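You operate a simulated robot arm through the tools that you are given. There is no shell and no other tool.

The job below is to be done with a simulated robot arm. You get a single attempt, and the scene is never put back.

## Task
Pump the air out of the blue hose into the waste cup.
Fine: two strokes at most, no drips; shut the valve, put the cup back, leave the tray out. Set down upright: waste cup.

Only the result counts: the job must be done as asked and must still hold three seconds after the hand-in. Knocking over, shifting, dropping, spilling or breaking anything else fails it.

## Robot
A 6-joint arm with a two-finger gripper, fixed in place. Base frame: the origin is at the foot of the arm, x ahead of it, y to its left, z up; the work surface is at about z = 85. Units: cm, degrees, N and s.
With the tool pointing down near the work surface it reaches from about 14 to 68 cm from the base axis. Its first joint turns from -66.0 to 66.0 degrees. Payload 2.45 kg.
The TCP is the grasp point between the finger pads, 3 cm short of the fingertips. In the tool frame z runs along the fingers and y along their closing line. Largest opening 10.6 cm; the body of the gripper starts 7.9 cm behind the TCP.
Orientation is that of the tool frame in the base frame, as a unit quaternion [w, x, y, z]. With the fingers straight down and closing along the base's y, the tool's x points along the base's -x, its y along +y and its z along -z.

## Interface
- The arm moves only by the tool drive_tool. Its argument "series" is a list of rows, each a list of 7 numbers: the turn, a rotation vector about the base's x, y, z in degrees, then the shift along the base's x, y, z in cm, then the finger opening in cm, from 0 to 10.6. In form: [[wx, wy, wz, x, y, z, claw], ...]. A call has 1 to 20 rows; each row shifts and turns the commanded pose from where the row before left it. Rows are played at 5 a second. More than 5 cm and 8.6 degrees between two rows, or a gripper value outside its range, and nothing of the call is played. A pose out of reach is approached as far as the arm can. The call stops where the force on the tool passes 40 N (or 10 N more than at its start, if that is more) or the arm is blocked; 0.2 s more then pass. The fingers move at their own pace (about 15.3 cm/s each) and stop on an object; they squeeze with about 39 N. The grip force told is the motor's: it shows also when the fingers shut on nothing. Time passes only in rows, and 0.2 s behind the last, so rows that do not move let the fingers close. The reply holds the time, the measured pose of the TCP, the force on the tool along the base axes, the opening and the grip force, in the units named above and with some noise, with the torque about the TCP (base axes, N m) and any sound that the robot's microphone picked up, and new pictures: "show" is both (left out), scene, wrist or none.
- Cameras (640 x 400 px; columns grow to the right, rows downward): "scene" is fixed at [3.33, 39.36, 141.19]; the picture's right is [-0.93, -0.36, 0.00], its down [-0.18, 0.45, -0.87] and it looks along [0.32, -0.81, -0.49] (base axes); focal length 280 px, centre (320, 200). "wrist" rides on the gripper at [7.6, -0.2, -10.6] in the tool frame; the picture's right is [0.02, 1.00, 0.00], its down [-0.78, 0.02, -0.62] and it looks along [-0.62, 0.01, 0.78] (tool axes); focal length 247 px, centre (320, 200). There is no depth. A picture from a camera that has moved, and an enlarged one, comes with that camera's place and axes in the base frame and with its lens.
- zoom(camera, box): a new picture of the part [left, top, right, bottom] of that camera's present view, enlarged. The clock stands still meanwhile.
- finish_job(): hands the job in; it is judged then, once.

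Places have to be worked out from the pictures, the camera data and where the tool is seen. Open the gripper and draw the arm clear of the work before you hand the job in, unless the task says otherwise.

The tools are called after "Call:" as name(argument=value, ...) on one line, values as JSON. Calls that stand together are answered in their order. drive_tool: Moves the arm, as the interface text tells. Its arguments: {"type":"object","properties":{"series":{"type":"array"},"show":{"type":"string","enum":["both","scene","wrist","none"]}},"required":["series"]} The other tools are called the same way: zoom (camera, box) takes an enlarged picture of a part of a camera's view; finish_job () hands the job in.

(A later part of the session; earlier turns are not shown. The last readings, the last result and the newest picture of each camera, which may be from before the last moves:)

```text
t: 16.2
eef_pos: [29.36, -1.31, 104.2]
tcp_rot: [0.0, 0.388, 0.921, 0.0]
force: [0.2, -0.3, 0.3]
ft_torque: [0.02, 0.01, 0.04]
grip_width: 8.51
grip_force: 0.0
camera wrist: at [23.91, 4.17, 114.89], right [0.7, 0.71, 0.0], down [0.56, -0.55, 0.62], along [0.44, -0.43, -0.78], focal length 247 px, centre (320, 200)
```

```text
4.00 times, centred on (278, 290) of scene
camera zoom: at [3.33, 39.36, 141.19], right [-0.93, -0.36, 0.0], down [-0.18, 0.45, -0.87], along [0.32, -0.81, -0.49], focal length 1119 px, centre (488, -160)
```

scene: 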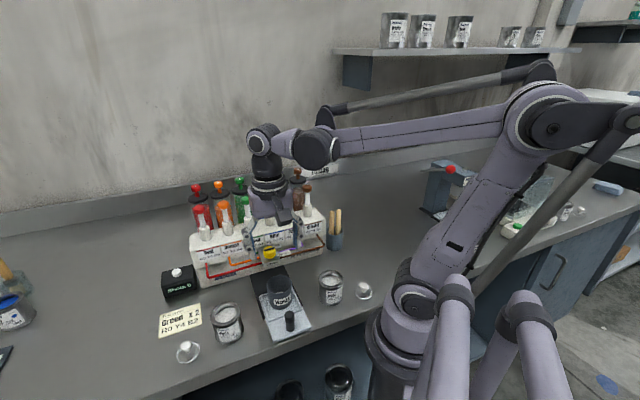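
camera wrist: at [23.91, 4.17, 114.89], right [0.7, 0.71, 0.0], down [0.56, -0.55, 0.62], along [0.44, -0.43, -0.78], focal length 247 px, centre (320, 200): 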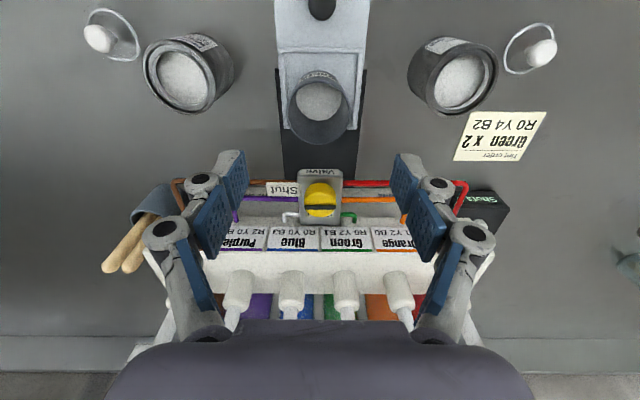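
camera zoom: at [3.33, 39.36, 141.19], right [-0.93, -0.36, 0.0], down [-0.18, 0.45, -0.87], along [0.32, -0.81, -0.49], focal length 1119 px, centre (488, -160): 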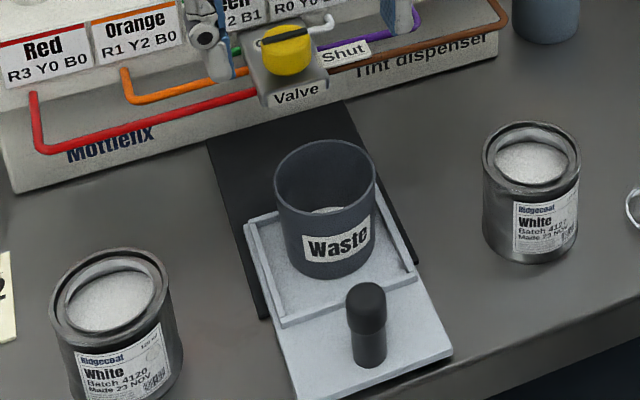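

The cup stands upright near the recess centre. Next is the tray handle, estimated at [23.8, 4.3] with its top near z 90.7. I'll move above it and look.

Call:
drive_tool(series=[[0, 0, 0, -2.78, 2.81, 0, 8.0], [0, 0, 0, -2.78, 2.81, 0, 7.0], [0, 0, 0, 0, 0, -3.5, 6.0], [0, 0, 0, 0, 0, -3.5, 6.0]], show="both")

Call:
zoom(camera="wrist", box=[200, 50, 440, 200])

```text
t: 17.2
eef_pos: [23.84, 4.27, 96.96]
tcp_rot: [0.001, 0.387, 0.922, -0.002]
force: [0.9, 0.2, -0.2]
ft_torque: [-0.01, 0.0, -0.02]
grip_width: 5.98
grip_force: 0.2
camera wrist: at [18.37, 9.68, 107.7], right [0.7, 0.71, 0.0], down [0.56, -0.55, 0.62], along [0.44, -0.43, -0.78], focal length 247 px, centre (320, 200)
```

scene: 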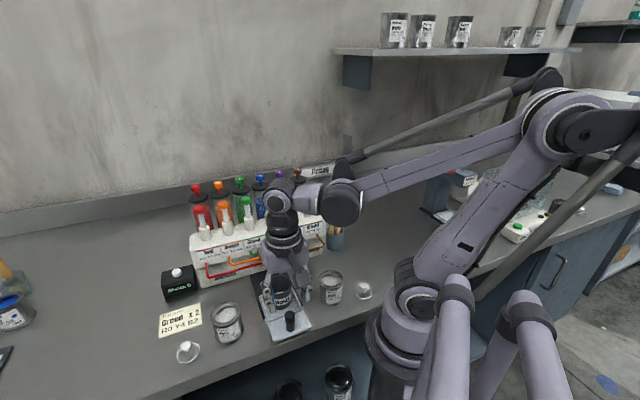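
wrist: 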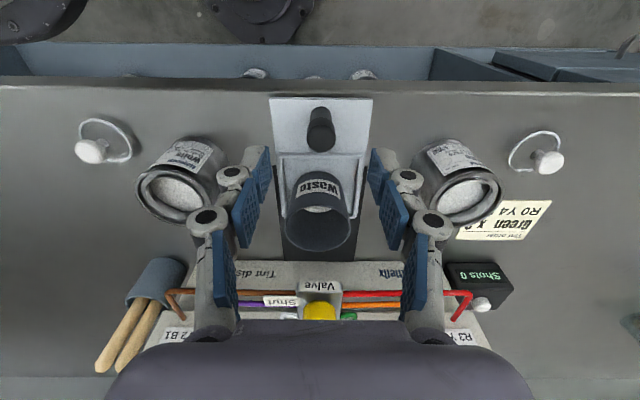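

```text
2.67 times, centred on (320, 125) of wrist
camera zoom: at [18.37, 9.68, 107.7], right [0.7, 0.71, 0.0], down [0.56, -0.55, 0.62], along [0.44, -0.43, -0.78], focal length 659 px, centre (320, 400)
```

zoom: 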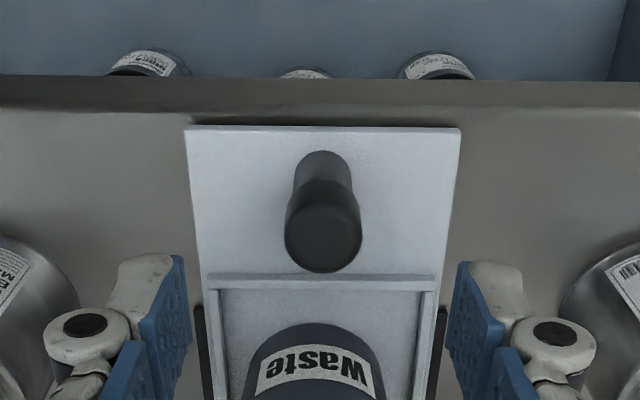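

The handle is directly below the TCP (within 0.1 cm). I'll descend to TCP z≈90.2, with fingertips just above the tray plate, and close on the handle.

Call:
drive_tool(series=[[0, 0, 0, 0, 0, -2.5, 5.0], [0, 0, 0, 0, 0, -2.5, 5.0], [0, 0, 0, 0, 0, -1.6, 5.0], [0, 0, 0, 0, 0, 0, 3.0], [0, 0, 0, 0, 0, 0, 1.0], [0, 0, 0, 0, 0, 0, 0.5], [0, 0, 0, 0, 0, 0, 0.5]], show="both")

```text
t: 18.8
eef_pos: [23.78, 4.39, 90.51]
tcp_rot: [0.0, 0.387, 0.922, 0.001]
force: [6.1, 6.3, -14.0]
ft_torque: [0.3, -0.12, -0.01]
grip_width: 2.12
grip_force: 44.5
camera wrist: at [18.4, 9.75, 101.24], right [0.7, 0.71, 0.0], down [0.56, -0.55, 0.62], along [0.45, -0.43, -0.78], focal length 247 px, centre (320, 200)
```

scene: 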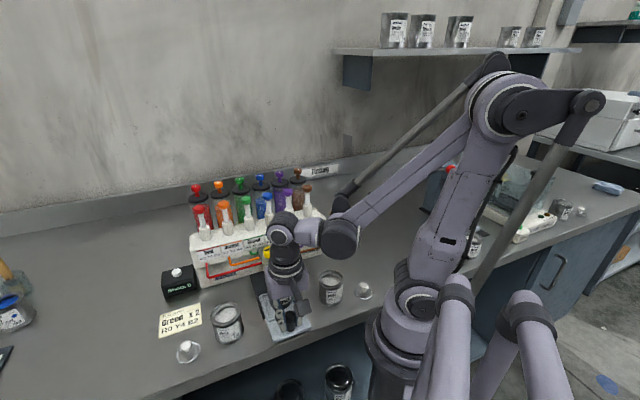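
wrist: 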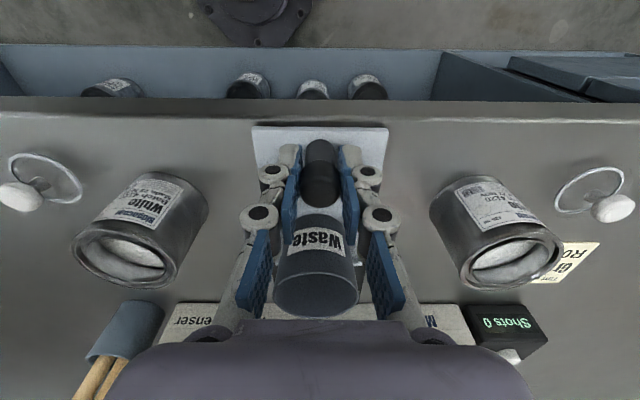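

The handle is gripped (2.1 cm). I'll ease the small side load and slide the tray smoothly toward the rack about 4 cm, watching the force.

Call:
drive_tool(series=[[0, 0, 0, 0.05, 0.05, -0.1, 0.5], [0, 0, 0, 0.21, -0.21, 0, 0.5], [0, 0, 0, 0.35, -0.35, 0, 0.5], [0, 0, 0, 0.5, -0.5, 0, 0.5], [0, 0, 0, 0.57, -0.57, 0, 0.5], [0, 0, 0, 0.57, -0.57, 0, 0.5], [0, 0, 0, 0.4, -0.4, 0, 0.5], [0, 0, 0, 0.21, -0.21, 0, 0.5]], show="both")

```text
t: 20.6
eef_pos: [26.7, 1.57, 90.36]
tcp_rot: [0.0, 0.388, 0.922, 0.0]
force: [3.0, 4.0, 33.7]
ft_torque: [0.03, -0.16, 0.01]
grip_width: 2.12
grip_force: 44.8
camera wrist: at [21.2, 6.97, 101.1], right [0.7, 0.71, 0.0], down [0.56, -0.55, 0.62], along [0.44, -0.43, -0.78], focal length 247 px, centre (320, 200)
```

scene: 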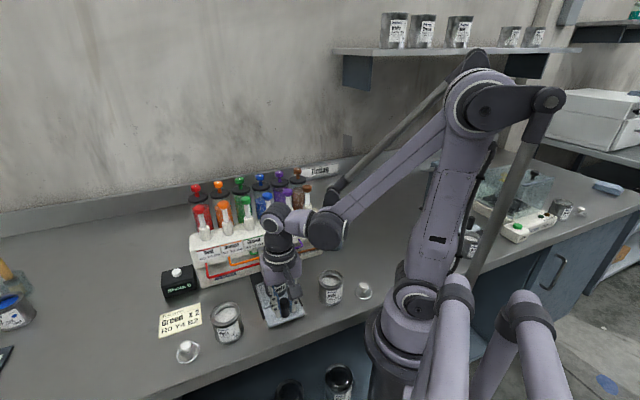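
wrist: 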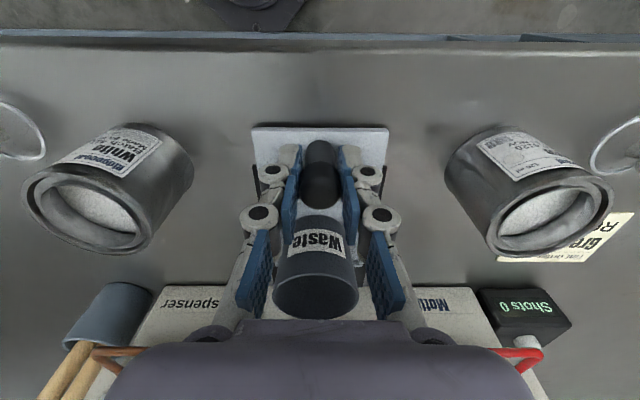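

The tray slid 4 cm with the cup riding steadily, but there is a 34 N downward press on the handle. I'll relieve that and continue in.

Call:
drive_tool(series=[[0, 0, 0, 0, 0, 0.07, 0.5], [0, 0, 0, 0.3, -0.3, 0, 0.5], [0, 0, 0, 0.5, -0.5, 0, 0.5], [0, 0, 0, 0.57, -0.57, 0, 0.5], [0, 0, 0, 0.4, -0.4, 0, 0.5], [0, 0, 0, 0.28, -0.28, 0, 0.5]], show="both")

```text
t: 22.0
eef_pos: [28.82, -0.52, 90.51]
tcp_rot: [-0.001, 0.388, 0.922, -0.001]
force: [3.9, 3.8, -14.2]
ft_torque: [0.28, 0.16, -0.06]
grip_width: 2.09
grip_force: 45.5
camera wrist: at [23.3, 4.9, 101.19], right [0.7, 0.71, 0.0], down [0.56, -0.55, 0.62], along [0.44, -0.44, -0.78], focal length 247 px, centre (320, 200)
```

scene: 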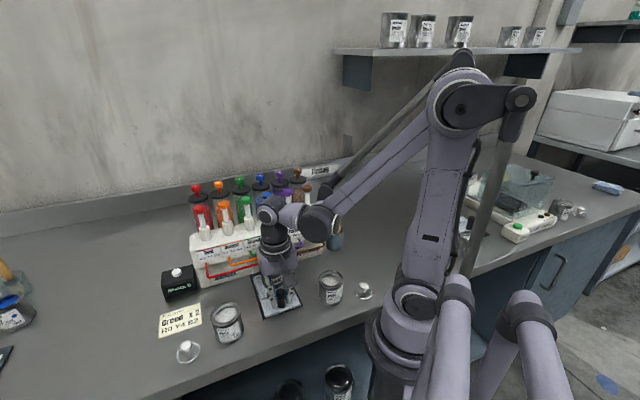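
wrist: 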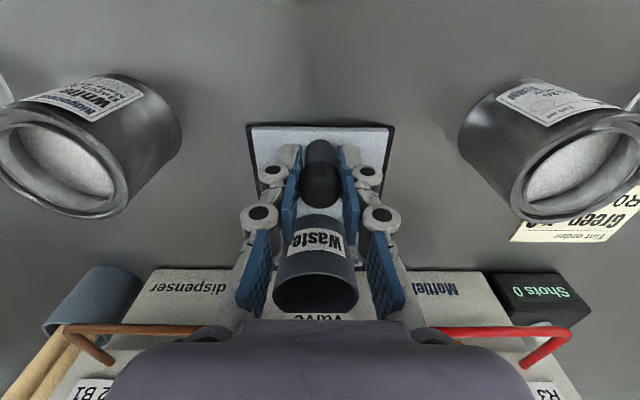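

About 6.9 cm in so far. I'll continue with small steps until the tray meets its stop.

Call:
drive_tool(series=[[0, 0, 0, 0.18, -0.18, -0.03, 0.5], [0, 0, 0, 0.18, -0.18, 0, 0.5], [0, 0, 0, 0.14, -0.14, 0, 0.5]], show="both")

```text
t: 22.8
eef_pos: [29.3, -1.0, 90.43]
tcp_rot: [0.0, 0.389, 0.921, 0.001]
force: [1.2, 1.1, 19.6]
ft_torque: [0.33, 0.36, -0.01]
grip_width: 2.14
grip_force: 45.3
camera wrist: at [23.8, 4.39, 101.19], right [0.7, 0.71, 0.0], down [0.56, -0.55, 0.62], along [0.44, -0.44, -0.78], focal length 247 px, centre (320, 200)
```

scene: 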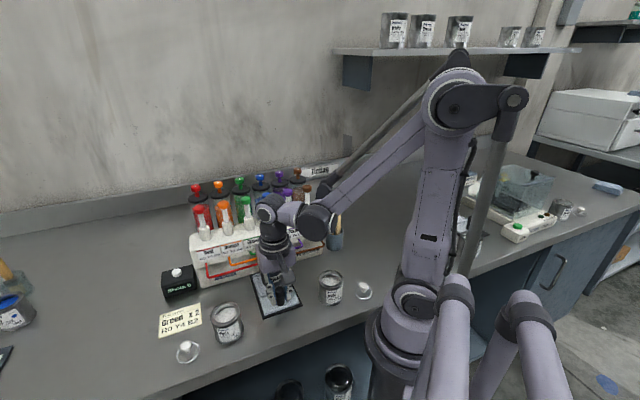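
wrist: 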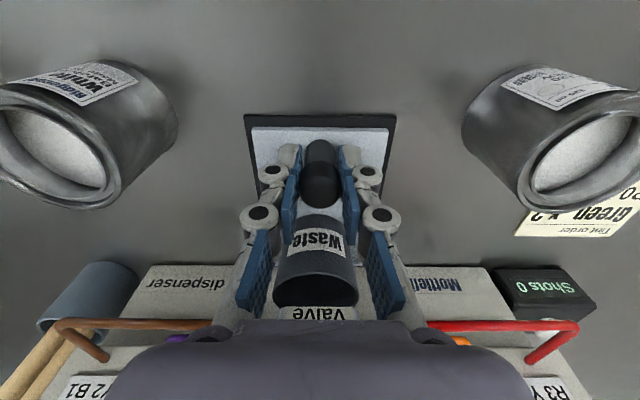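

Call:
drive_tool(series=[[0, 0, 0, 0.14, -0.14, 0.02, 0.5], [0, 0, 0, 0.14, -0.14, 0, 0.5], [0, 0, 0, 0.14, -0.14, 0, 0.5]], show="wrist")

```text
t: 23.6
eef_pos: [29.67, -1.35, 90.4]
tcp_rot: [0.0, 0.387, 0.922, 0.0]
force: [-0.5, 0.2, 17.3]
ft_torque: [0.14, 0.15, -0.06]
grip_width: 2.14
grip_force: 45.4
camera wrist: at [24.18, 3.99, 101.18], right [0.7, 0.71, 0.0], down [0.56, -0.55, 0.62], along [0.44, -0.43, -0.78], focal length 247 px, centre (320, 200)
```

wrist: 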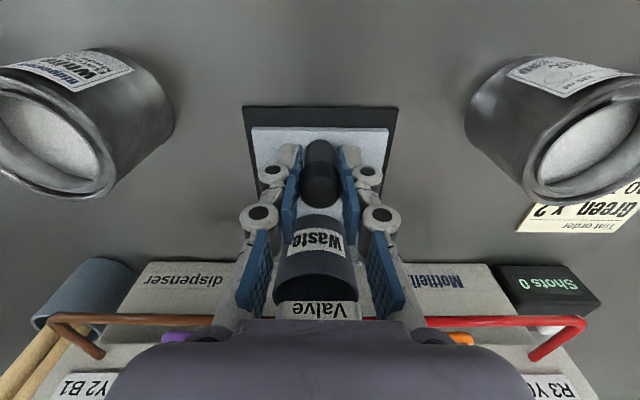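

Call:
drive_tool(series=[[0, 0, 0, 0.14, -0.14, 0.02, 0.5], [0, 0, 0, 0.14, -0.14, 0, 0.5], [0, 0, 0, 0.14, -0.14, 0, 0.5]], show="wrist")

```text
t: 24.4
eef_pos: [30.11, -1.94, 90.6]
tcp_rot: [-0.001, 0.388, 0.922, 0.001]
force: [0.6, 0.2, 7.3]
ft_torque: [-0.03, -0.04, 0.06]
grip_width: 2.15
grip_force: 44.6
camera wrist: at [24.63, 3.56, 101.18], right [0.7, 0.71, 0.0], down [0.56, -0.55, 0.62], along [0.44, -0.44, -0.78], focal length 247 px, centre (320, 200)
```

wrist: 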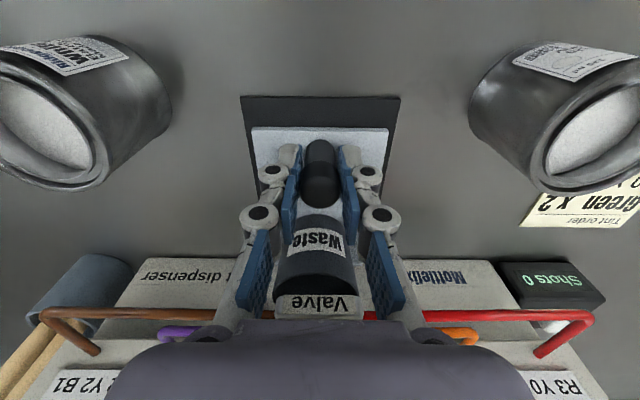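

Still no resistance at 8.8 cm in. I'll continue in fine 0.1 cm steps toward the end stop.

Call:
drive_tool(series=[[0, 0, 0, 0.085, -0.085, 0, 0.5], [0, 0, 0, 0.085, -0.085, 0, 0.5], [0, 0, 0, 0.085, -0.085, 0, 0.5]], show="wrist")

```text
t: 25.2
eef_pos: [30.31, -2.11, 90.44]
tcp_rot: [0.0, 0.388, 0.922, 0.0]
force: [-6.9, 6.7, -6.0]
ft_torque: [-0.69, -0.66, 0.02]
grip_width: 2.15
grip_force: 44.7
camera wrist: at [24.81, 3.37, 101.2], right [0.7, 0.71, 0.0], down [0.56, -0.55, 0.62], along [0.44, -0.43, -0.79], focal length 247 px, centre (320, 200)
```

wrist: 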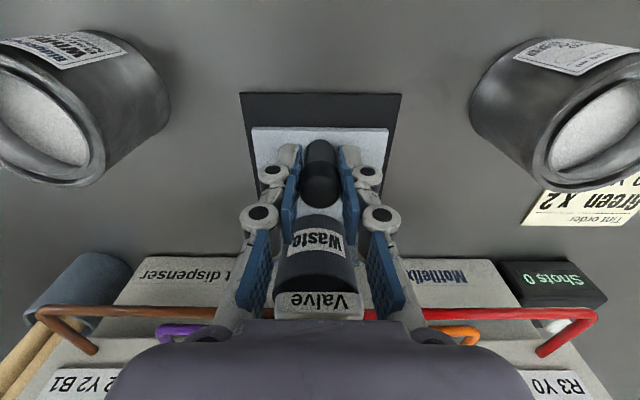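

Now there is about 9.6 N of pushback along the slide, so the tray is at its inner stop after 9.1 cm. I'll relieve the load, open, and rise off the handle.

Call:
drive_tool(series=[[0, 0, 0, -0.05, 0.05, 0, 0.5], [0, 0, 0, 0, 0, 0, 2.6], [0, 0, 0, 0, 0, 0, 5.0], [0, 0, 0, 0, 0, 0, 5.5], [0, 0, 0, 0, 0, 1.5, 5.5], [0, 0, 0, 0, 0, 3.0, 5.5], [0, 0, 0, 0, 0, 3.0, 5.5]], show="both")

Call:
zoom(camera="scene", box=[220, 220, 324, 320])

Call:
zoom(camera="wrist", box=[200, 100, 440, 250])

```text
t: 26.8
eef_pos: [30.33, -2.07, 98.06]
tcp_rot: [0.0, 0.387, 0.922, 0.0]
force: [0.2, -0.9, 0.1]
ft_torque: [0.01, 0.01, -0.01]
grip_width: 5.48
grip_force: 0.0
camera wrist: at [24.83, 3.29, 108.73], right [0.7, 0.71, 0.0], down [0.56, -0.55, 0.62], along [0.44, -0.43, -0.78], focal length 247 px, centre (320, 200)
```

scene: 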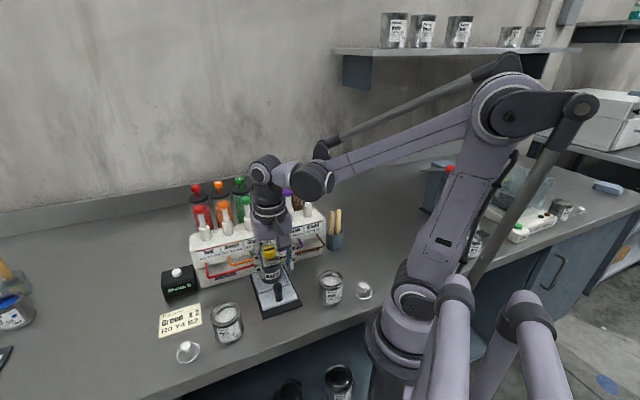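
wrist: 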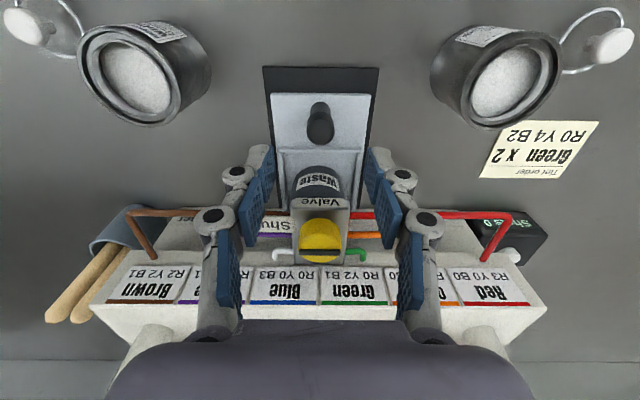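

```text
4.00 times, centred on (272, 270) of scene
camera zoom: at [3.33, 39.36, 141.19], right [-0.93, -0.36, 0.0], down [-0.18, 0.45, -0.87], along [0.32, -0.81, -0.49], focal length 1119 px, centre (512, -80)
```

zoom: 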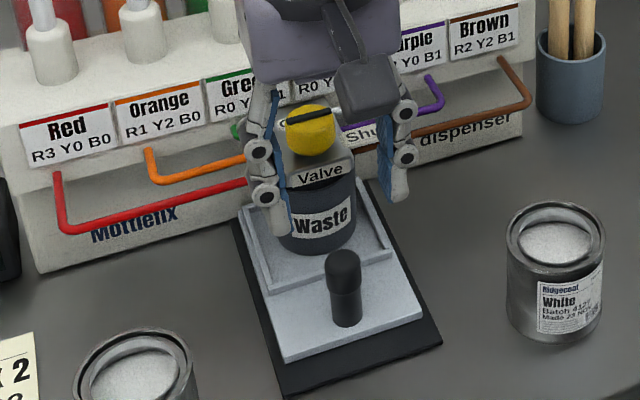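

```text
2.67 times, centred on (320, 175) of wrist
camera zoom: at [24.83, 3.29, 108.73], right [0.7, 0.71, 0.0], down [0.56, -0.55, 0.62], along [0.44, -0.43, -0.78], focal length 659 px, centre (320, 267)
```

zoom: 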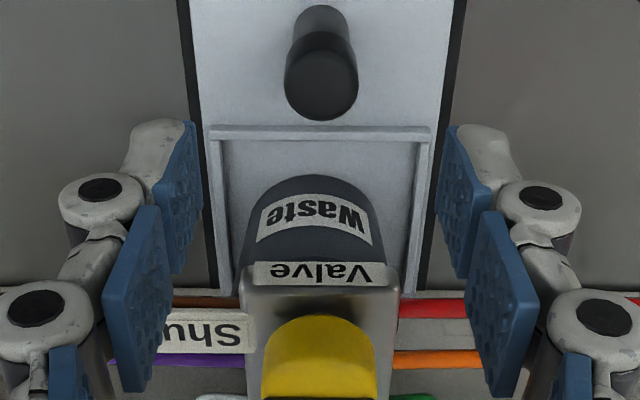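

The tray is in with the cup upright under the valve. Next I'll rise and centre above the valve knob (about [34.2, -6.05]) to measure it closely.

Call:
drive_tool(series=[[0, 0, 0, 0, 0, 4.0, 6.0], [0, 0, 0, 0, 0, 4.0, 6.0], [0, 0, 0, 1.95, -2.0, 0, 6.0], [0, 0, 0, 1.95, -2.0, 0, 6.0]], show="both")

Call:
zoom(camera="wrist", box=[240, 80, 400, 180])

```text
t: 27.8
eef_pos: [34.2, -6.19, 105.9]
tcp_rot: [-0.001, 0.388, 0.922, 0.001]
force: [0.4, -0.6, -0.5]
ft_torque: [0.01, 0.03, 0.04]
grip_width: 5.99
grip_force: 0.1
camera wrist: at [28.71, -0.75, 116.69], right [0.7, 0.72, 0.0], down [0.56, -0.55, 0.62], along [0.44, -0.43, -0.78], focal length 247 px, centre (320, 200)
```

scene: 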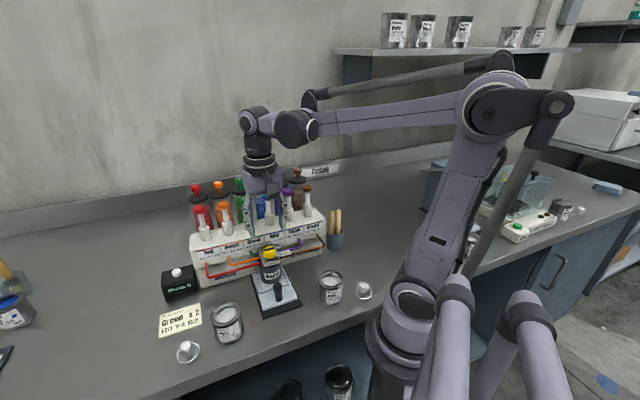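
wrist: 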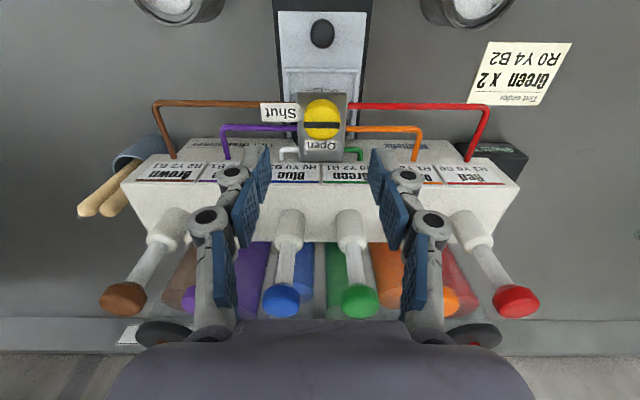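

```text
4.00 times, centred on (320, 130) of wrist
camera zoom: at [28.71, -0.75, 116.69], right [0.7, 0.72, 0.0], down [0.56, -0.55, 0.62], along [0.44, -0.43, -0.78], focal length 988 px, centre (320, 480)
```

zoom: 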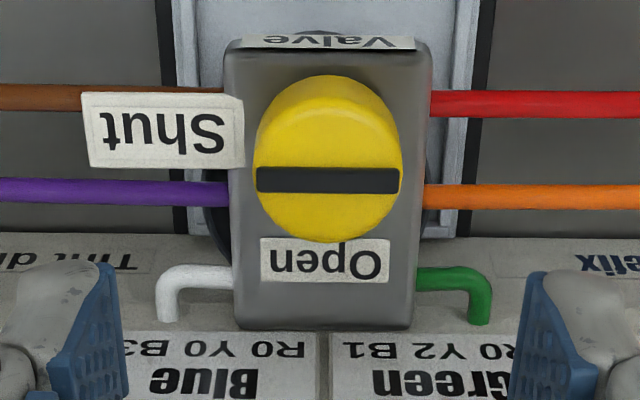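

The knob is 3.0 cm wide and within 0.2 cm of the TCP, and the bar still points to "Shut". I'll nudge to centre and descend so the fingertips sit at z≈96, just above the box top, then close.

Call:
drive_tool(series=[[0, 0, 0, -0.03, 0.14, -2.0, 6.0], [0, 0, 0, 0, 0, -2.5, 6.0], [0, 0, 0, 0, 0, -1.5, 6.0], [0, 0, 0, 0, 0, -0.9, 6.0]], show="both")

Call:
zoom(camera="wrist", box=[200, 100, 440, 250])

```text
t: 28.8
eef_pos: [34.15, -5.99, 99.03]
tcp_rot: [0.0, 0.387, 0.922, 0.0]
force: [0.6, 0.0, 0.6]
ft_torque: [-0.01, 0.01, 0.0]
grip_width: 6.0
grip_force: 0.0
camera wrist: at [28.67, -0.52, 109.77], right [0.7, 0.71, 0.0], down [0.56, -0.55, 0.62], along [0.44, -0.43, -0.78], focal length 247 px, centre (320, 200)
```

scene: 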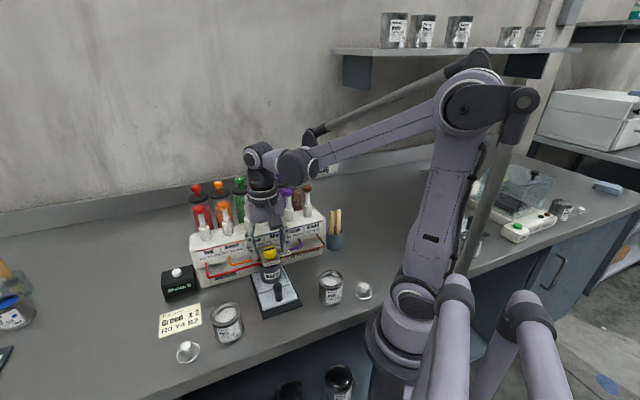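
wrist: 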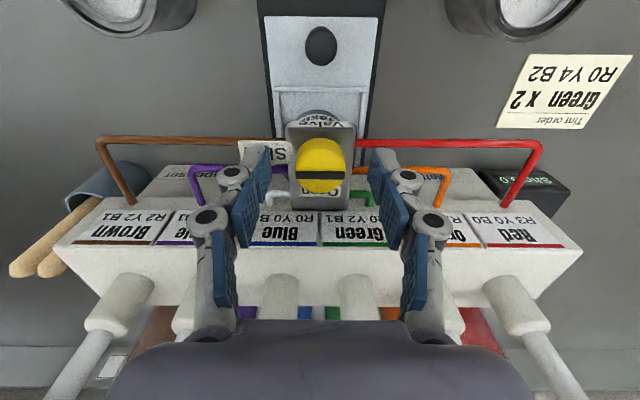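

```text
2.67 times, centred on (320, 175) of wrist
camera zoom: at [28.67, -0.52, 109.77], right [0.7, 0.71, 0.0], down [0.56, -0.55, 0.62], along [0.44, -0.43, -0.78], focal length 659 px, centre (320, 267)
```

zoom: 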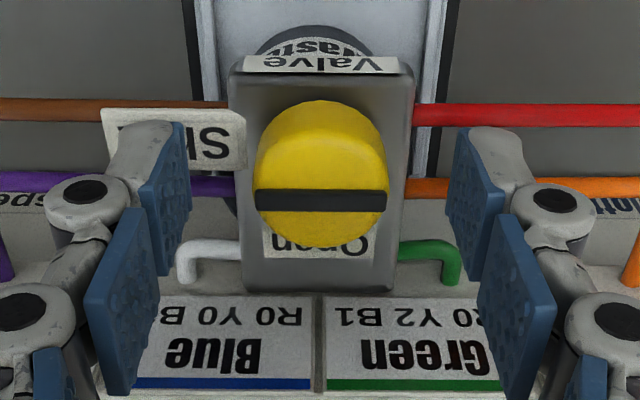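

The knob is centred between the pads. I'll close on it now.

Call:
drive_tool(series=[[0, 0, 0, 0, 0, 0, 4.0], [0, 0, 0, 0, 0, 0, 3.0], [0, 0, 0, 0, 0, 0, 2.0], [0, 0, 0, 0, 0, 0, 1.5]], show="wrist")

```text
t: 29.8
eef_pos: [34.16, -5.89, 99.13]
tcp_rot: [-0.001, 0.388, 0.922, 0.0]
force: [2.0, 0.3, -3.1]
ft_torque: [0.06, -0.02, 0.0]
grip_width: 2.93
grip_force: 45.2
camera wrist: at [28.68, -0.52, 109.79], right [0.7, 0.71, 0.0], down [0.56, -0.55, 0.62], along [0.44, -0.43, -0.78], focal length 247 px, centre (320, 200)
```

wrist: 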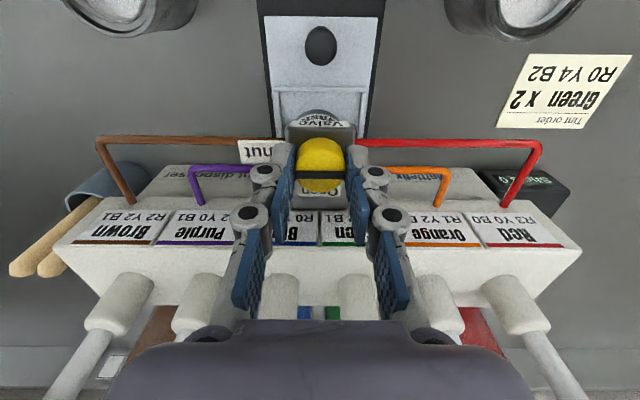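

The knob is gripped at 2.93 cm with low side forces. Turning it counter-clockwise (seen from above) swings the "Shut" end toward "Open". I'll try a first part and watch the torque.

Call:
drive_tool(series=[[0, 0, 6, 0, 0, 0, 1.5], [0, 0, 8, 0, 0, 0, 1.5], [0, 0, 8, 0, 0, 0, 1.5]], show="both")

Call:
zoom(camera="wrist", box=[240, 100, 400, 200])

```text
t: 30.6
eef_pos: [34.31, -5.88, 99.07]
tcp_rot: [0.0, 0.205, 0.979, 0.0]
force: [2.6, 1.7, 0.3]
ft_torque: [0.19, -0.01, -0.01]
grip_width: 2.92
grip_force: 44.8
camera wrist: at [27.09, -2.95, 109.79], right [0.38, 0.93, 0.0], down [0.73, -0.3, 0.62], along [0.58, -0.24, -0.78], focal length 247 px, centre (320, 200)
```

scene: 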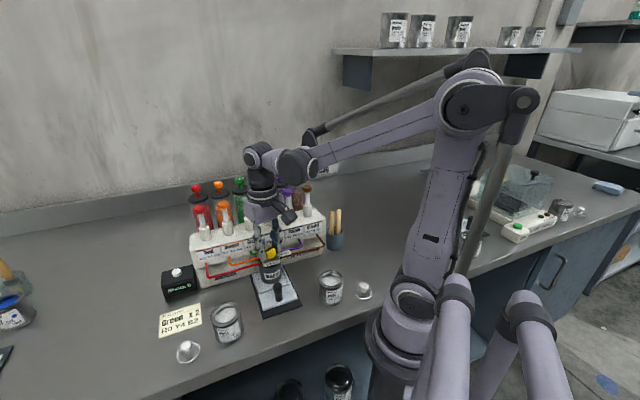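
wrist: 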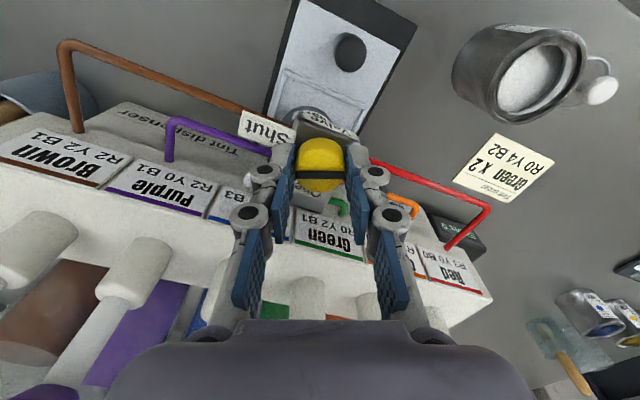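

```text
4.00 times, centred on (320, 150) of wrist
camera zoom: at [27.09, -2.95, 109.79], right [0.38, 0.93, 0.0], down [0.73, -0.3, 0.62], along [0.58, -0.24, -0.78], focal length 988 px, centre (320, 400)
```

zoom: 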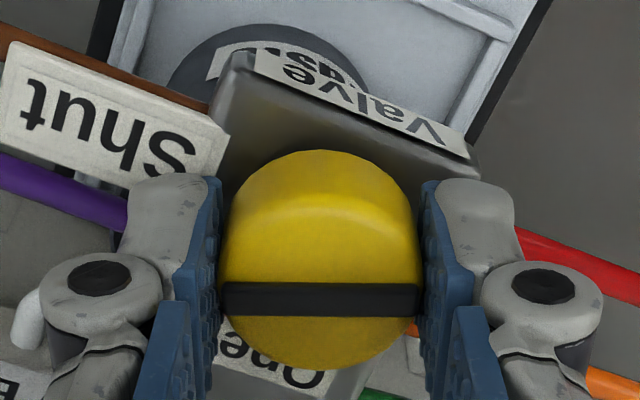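

The knob turns freely with the gripper. I computed about 0.6 cm clearance between the finger knuckles and the rack face at the 90° position, so I'll continue the turn in steps.

Call:
drive_tool(series=[[0, 0, 8, 0, 0, 0, 1.5], [0, 0, 8, 0, 0, 0, 1.5], [0, 0, 8, 0, 0, 0, 1.5], [0, 0, 8, 0, 0, 0, 1.5], [0, 0, 8, 0, 0, 0, 1.5]], show="both")

Call:
zoom(camera="wrist", box=[200, 80, 440, 230])

```text
t: 31.8
eef_pos: [34.3, -5.84, 99.08]
tcp_rot: [0.001, -0.143, 0.99, 0.0]
force: [5.0, 5.7, 11.2]
ft_torque: [0.21, 0.13, -0.02]
grip_width: 2.94
grip_force: 44.8
camera wrist: at [26.88, -8.12, 109.79], right [-0.31, 0.95, 0.0], down [0.75, 0.24, 0.62], along [0.59, 0.19, -0.78], focal length 247 px, centre (320, 200)
```

scene: 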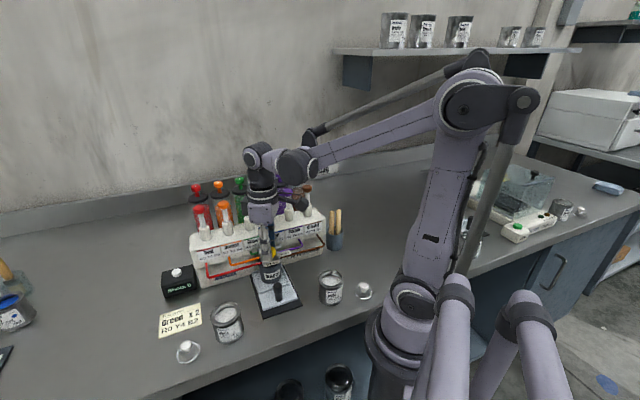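
wrist: 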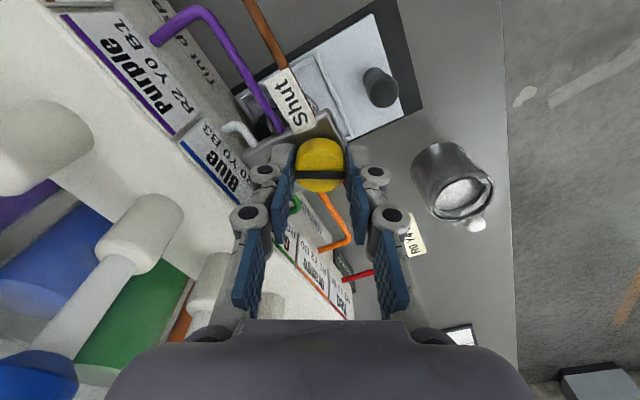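

```text
2.67 times, centred on (320, 155) of wrist
camera zoom: at [26.88, -8.12, 109.79], right [-0.31, 0.95, 0.0], down [0.75, 0.24, 0.62], along [0.59, 0.19, -0.78], focal length 659 px, centre (320, 320)
```

zoom: 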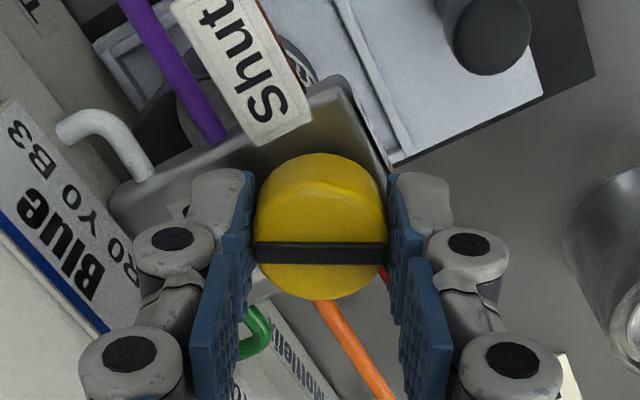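

62° turned with the bar following. Forces are small, so I'll continue the remaining 28°.

Call:
drive_tool(series=[[0, 0, 8, 0, 0, -0.03, 1.5], [0, 0, 8, 0, 0, 0, 1.5], [0, 0, 6, 0, 0, 0, 1.5], [0, 0, 4, 0, 0, 0, 1.5], [0, 0, 2, 0, 0, 0, 1.5]], show="both")

Call:
zoom(camera="wrist", box=[200, 80, 440, 230])

```text
t: 33.0
eef_pos: [34.15, -5.75, 99.09]
tcp_rot: [0.0, -0.378, 0.926, 0.0]
force: [4.1, 13.2, 23.4]
ft_torque: [0.05, 0.21, -0.07]
grip_width: 2.93
grip_force: 45.1
camera wrist: at [28.8, -11.24, 109.78], right [-0.72, 0.7, 0.0], down [0.55, 0.56, 0.62], along [0.43, 0.45, -0.78], focal length 247 px, centre (320, 200)
```

scene: 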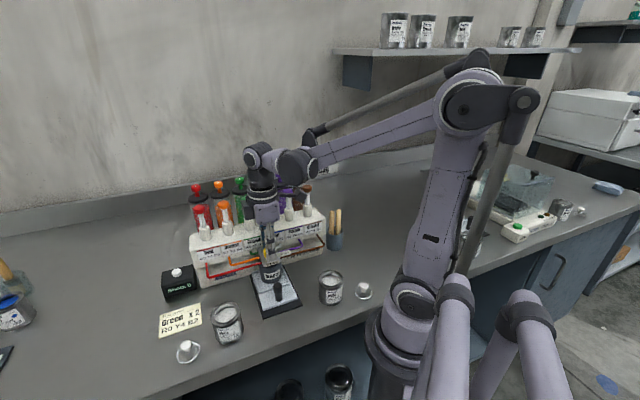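
wrist: 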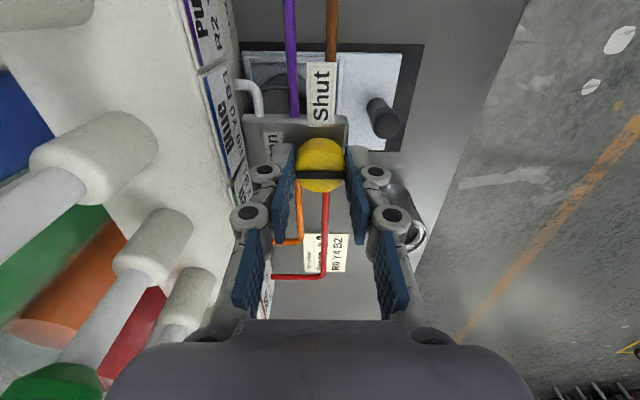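

```text
2.67 times, centred on (320, 155) of wrist
camera zoom: at [28.8, -11.24, 109.78], right [-0.72, 0.7, 0.0], down [0.55, 0.56, 0.62], along [0.43, 0.45, -0.78], focal length 659 px, centre (320, 320)
```

zoom: 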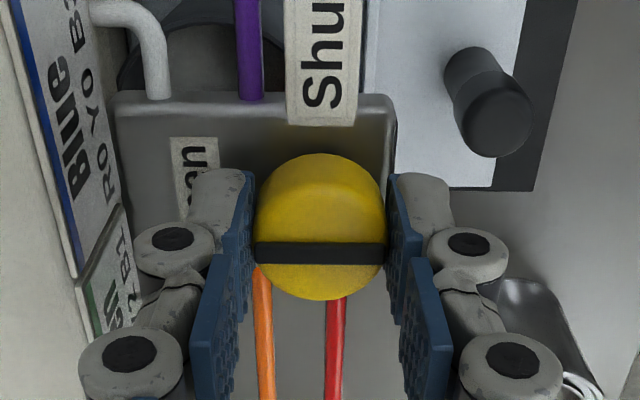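

The bar now points along the rack normal to "Open". In this orientation the inner finger is near the rack face, so I'll open only to 3.6 cm, lift straight up, and then look.

Call:
drive_tool(series=[[0, 0, 0, 0, 0, 0.1, 1.5], [0, 0, 0, 0, 0, 0, 3.3], [0, 0, 0, 0, 0, 0, 3.6], [0, 0, 0, 0, 0, 0.8, 3.6], [0, 0, 0, 0, 0, 1.5, 3.6], [0, 0, 0, 0, 0, 3.0, 3.6], [0, 0, 0, 0, 0, 4.0, 3.6]], show="both")

Call:
zoom(camera="wrist", box=[200, 20, 440, 170])

Call:
zoom(camera="scene", box=[220, 220, 324, 285])

```text
t: 34.6
eef_pos: [34.2, -5.94, 108.46]
tcp_rot: [0.0, -0.377, 0.926, 0.0]
force: [-0.2, 0.0, 0.3]
ft_torque: [-0.01, -0.05, 0.03]
grip_width: 3.62
grip_force: 0.0
camera wrist: at [28.83, -11.28, 119.16], right [-0.71, 0.7, 0.0], down [0.55, 0.56, 0.62], along [0.43, 0.44, -0.78], focal length 247 px, centre (320, 200)
```

scene: 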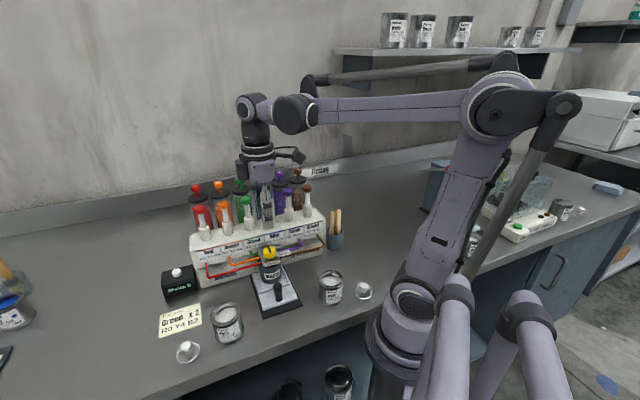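
wrist: 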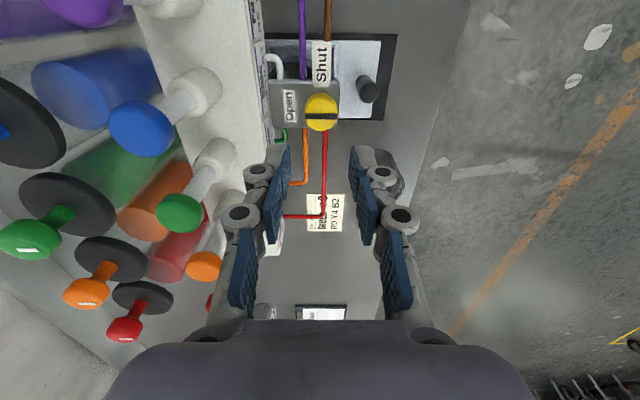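

```text
2.67 times, centred on (320, 95) of wrist
camera zoom: at [28.83, -11.28, 119.16], right [-0.71, 0.7, 0.0], down [0.55, 0.56, 0.62], along [0.43, 0.44, -0.78], focal length 659 px, centre (320, 480)
```

zoom: 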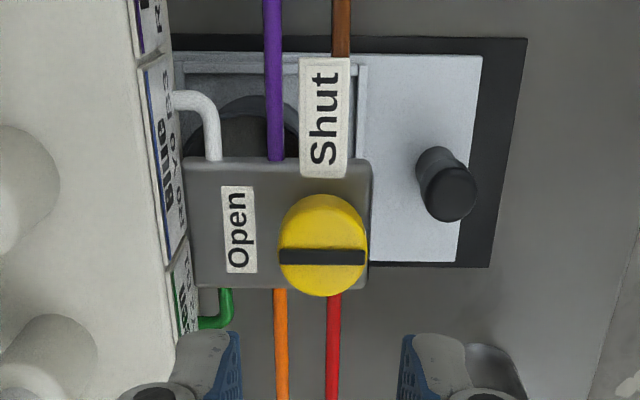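

```text
6.15 times, centred on (272, 252) of scene
camera zoom: at [3.33, 39.36, 141.19], right [-0.93, -0.36, 0.0], down [-0.18, 0.45, -0.87], along [0.32, -0.81, -0.49], focal length 1721 px, centre (615, -123)
```

zoom: 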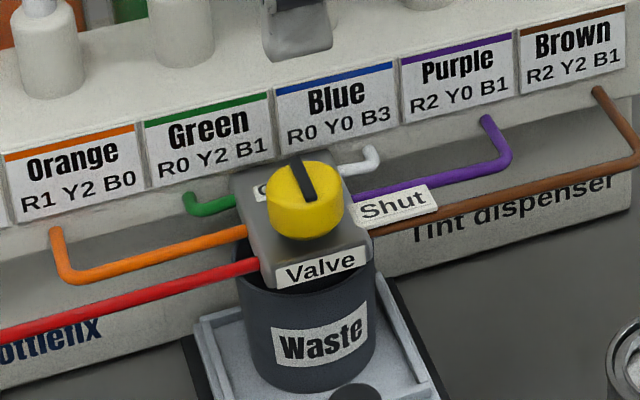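

The valve is open, bar on "Open", and the cup sits under the nozzles. Next I'll rise, yaw back, close the fingers and move above the blue plunger at about [38.7, -14.1].

Call:
drive_tool(series=[[0, 0, -8.1, 0, 0, 3.5, 3.0], [0, 0, -8.1, 0, 0, 3.5, 2.0], [0, 0, -8.1, 0, 0, 2.5, 1.0], [0, 0, -8.1, 0.56, -1.02, 0, 0], [0, 0, -8.1, 0.56, -1.02, 0, 0], [0, 0, -8.1, 0.56, -1.02, 0, 0], [0, 0, -8.1, 0.56, -1.02, 0, 0], [0, 0, -8.1, 0.56, -1.02, 0, 0], [0, 0, -8.1, 0.56, -1.02, 0, 0], [0, 0, -8.1, 0.56, -1.02, 0, 0], [0, 0, -9.0, 0.56, -1.02, 0, 0]], show="both")

```text
refused: row 11 steps farther than a row can; nothing moved
```

The last row exceeded the turn limit, so I'll repeat with even 8.18° steps.

Call:
drive_tool(series=[[0, 0, -8.18, 0, 0, 3.5, 3.0], [0, 0, -8.18, 0, 0, 3.5, 2.0], [0, 0, -8.18, 0, 0, 2.5, 1.0], [0, 0, -8.18, 0.56, -1.02, 0, 0], [0, 0, -8.18, 0.56, -1.02, 0, 0], [0, 0, -8.18, 0.56, -1.02, 0, 0], [0, 0, -8.18, 0.56, -1.02, 0, 0], [0, 0, -8.18, 0.56, -1.02, 0, 0], [0, 0, -8.18, 0.56, -1.02, 0, 0], [0, 0, -8.18, 0.56, -1.02, 0, 0], [0, 0, -8.2, 0.56, -1.02, 0, 0]], show="both")

Call:
zoom(camera="wrist", box=[200, 60, 440, 210])

```text
t: 37.0
eef_pos: [38.7, -14.04, 117.97]
tcp_rot: [-0.001, 0.389, 0.921, 0.0]
force: [-0.1, -0.5, -0.3]
ft_torque: [0.03, -0.06, 0.01]
grip_width: 0.0
grip_force: 28.5
camera wrist: at [33.18, -8.7, 128.65], right [0.7, 0.71, 0.0], down [0.56, -0.55, 0.62], along [0.44, -0.44, -0.78], focal length 247 px, centre (320, 200)
```

scene: 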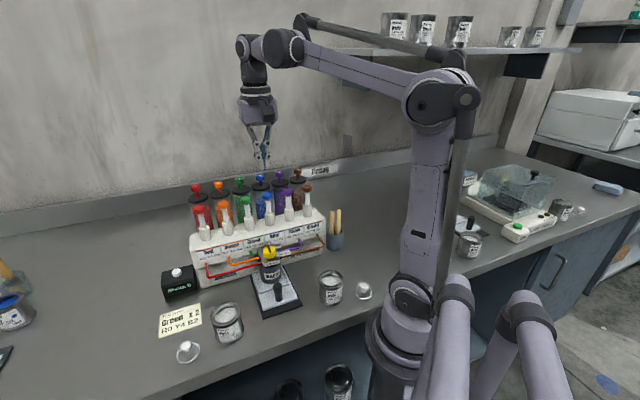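
wrist: 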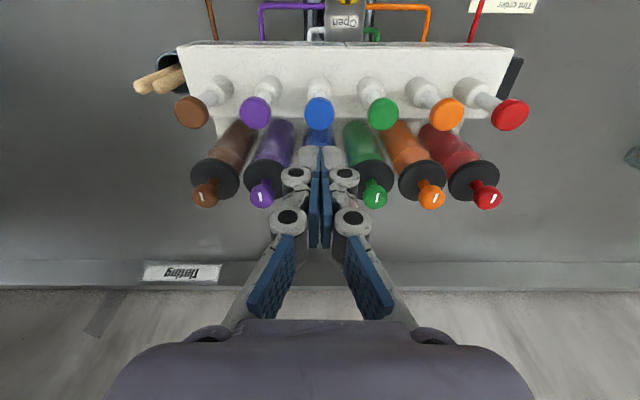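

```text
2.67 times, centred on (320, 135) of wrist
camera zoom: at [33.18, -8.7, 128.65], right [0.7, 0.71, 0.0], down [0.56, -0.55, 0.62], along [0.44, -0.44, -0.78], focal length 659 px, centre (320, 373)
```

zoom: 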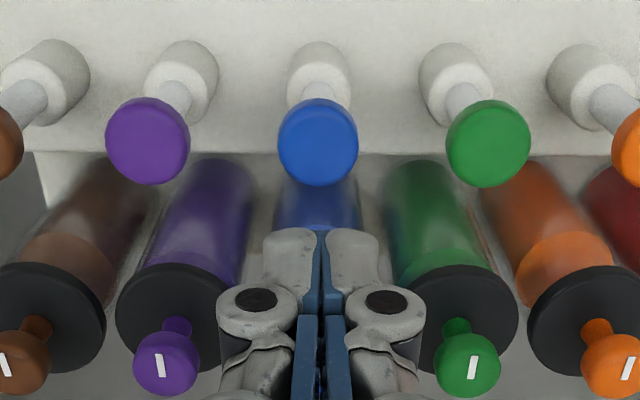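

The blue cap sits about 0.2 cm off the fingertip axis, with its top near z 107.7. I'll correct and lower to just above it.

Call:
drive_tool(series=[[0, 0, 0, -0.28, 0, -2.5, 0], [0, 0, 0, 0, 0, -2.5, 0], [0, 0, 0, 0, 0, -0.8, 0]], show="both")

Call:
zoom(camera="wrist", box=[240, 70, 400, 170])

Call:
zoom(camera="scene", box=[220, 150, 316, 270])

```text
t: 37.8
eef_pos: [38.33, -14.11, 112.16]
tcp_rot: [0.0, 0.388, 0.922, -0.001]
force: [-0.1, 0.5, 0.5]
ft_torque: [0.0, 0.02, 0.0]
grip_width: 0.0
grip_force: 28.5
camera wrist: at [32.9, -8.65, 122.87], right [0.7, 0.71, 0.0], down [0.56, -0.55, 0.62], along [0.44, -0.43, -0.78], focal length 247 px, centre (320, 200)
```

scene: 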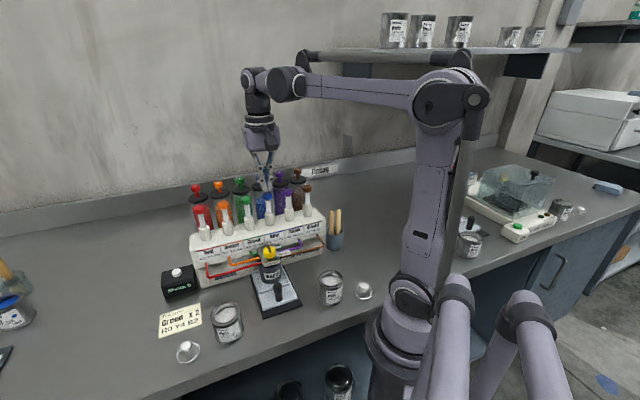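
wrist: 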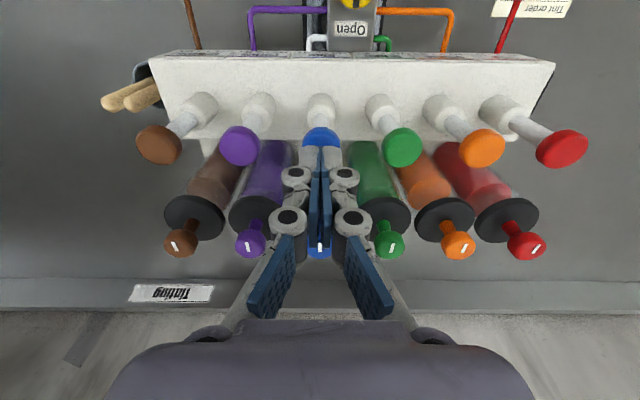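

```text
4.00 times, centred on (320, 120) of wrist
camera zoom: at [32.9, -8.65, 122.87], right [0.7, 0.71, 0.0], down [0.56, -0.55, 0.62], along [0.44, -0.43, -0.78], focal length 988 px, centre (320, 520)
```

zoom: 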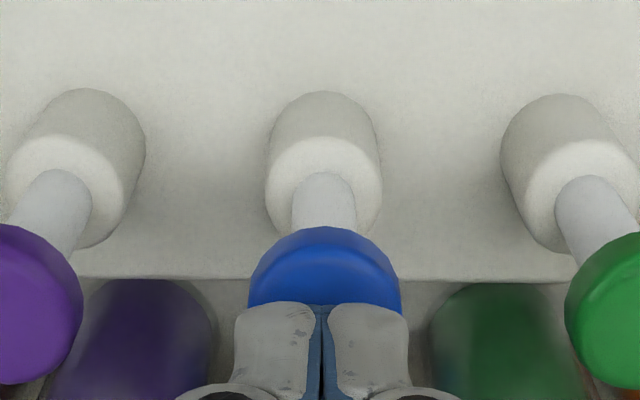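

```text
3.33 times, centred on (268, 210) of scene
camera zoom: at [3.33, 39.36, 141.19], right [-0.93, -0.36, 0.0], down [-0.18, 0.45, -0.87], along [0.32, -0.81, -0.49], focal length 932 px, centre (493, 167)
```

zoom: 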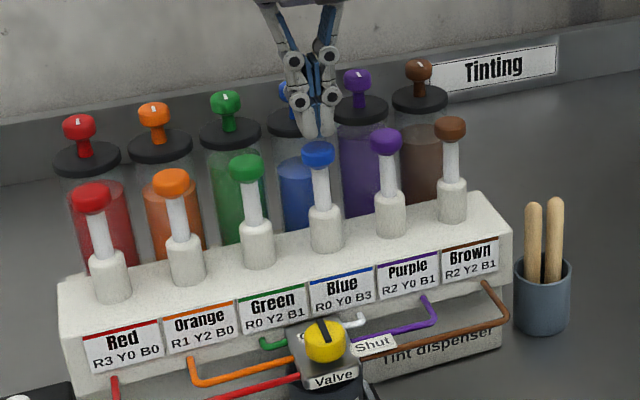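

The fingertips are centred over the blue cap. I'll come down slowly to make contact and read the pump's resistance.

Call:
drive_tool(series=[[0, 0, 0, -0.1, 0.1, -0.6, 0], [0, 0, 0, 0, 0, -0.4, 0], [0, 0, 0, 0, 0, -0.3, 0]], show="none")

```text
t: 38.6
eef_pos: [38.35, -14.0, 110.86]
tcp_rot: [0.0, 0.388, 0.922, 0.0]
force: [0.5, -0.1, 0.6]
ft_torque: [-0.01, -0.03, 0.0]
grip_width: 0.59
grip_force: 28.5
```

The opening reads 0.59 cm although commanded shut. I'll check with the cameras before pressing.

Call:
drive_tool(series=[[0, 0, 0, 0, 0, 0, 0]], show="both")

Call:
zoom(camera="wrist", box=[240, 70, 400, 170])

Call:
zoom(camera="scene", box=[236, 150, 300, 230])

```text
t: 39.0
eef_pos: [38.24, -14.01, 110.9]
tcp_rot: [0.0, 0.389, 0.921, -0.001]
force: [-0.6, -0.5, 1.4]
ft_torque: [0.0, -0.03, 0.02]
grip_width: 0.6
grip_force: 29.1
camera wrist: at [32.81, -8.57, 121.58], right [0.7, 0.71, 0.0], down [0.56, -0.55, 0.62], along [0.44, -0.43, -0.78], focal length 247 px, centre (320, 200)
```

scene: 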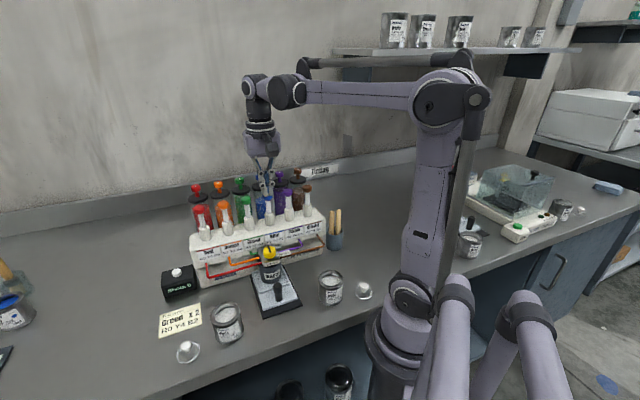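
wrist: 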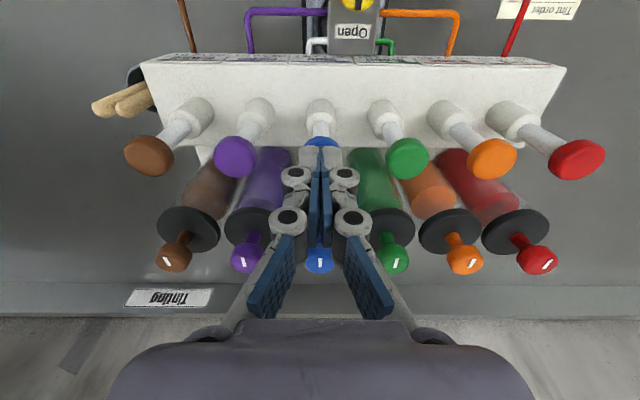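

```text
4.00 times, centred on (320, 120) of wrist
camera zoom: at [32.81, -8.57, 121.58], right [0.7, 0.71, 0.0], down [0.56, -0.55, 0.62], along [0.44, -0.43, -0.78], focal length 988 px, centre (320, 520)
```

zoom: 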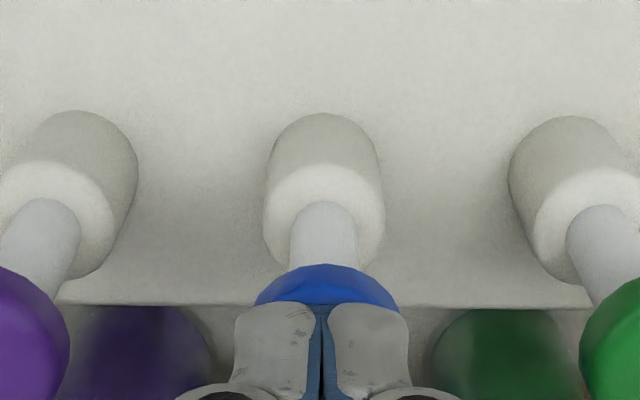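

```text
5.00 times, centred on (268, 190) of scene
camera zoom: at [3.33, 39.36, 141.19], right [-0.93, -0.36, 0.0], down [-0.18, 0.45, -0.87], along [0.32, -0.81, -0.49], focal length 1398 px, centre (580, 250)
```

zoom: 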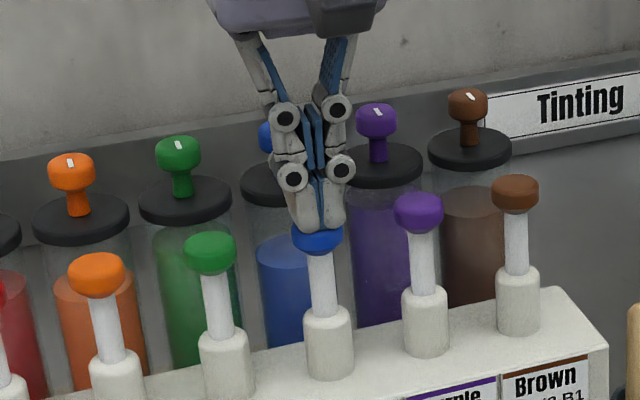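

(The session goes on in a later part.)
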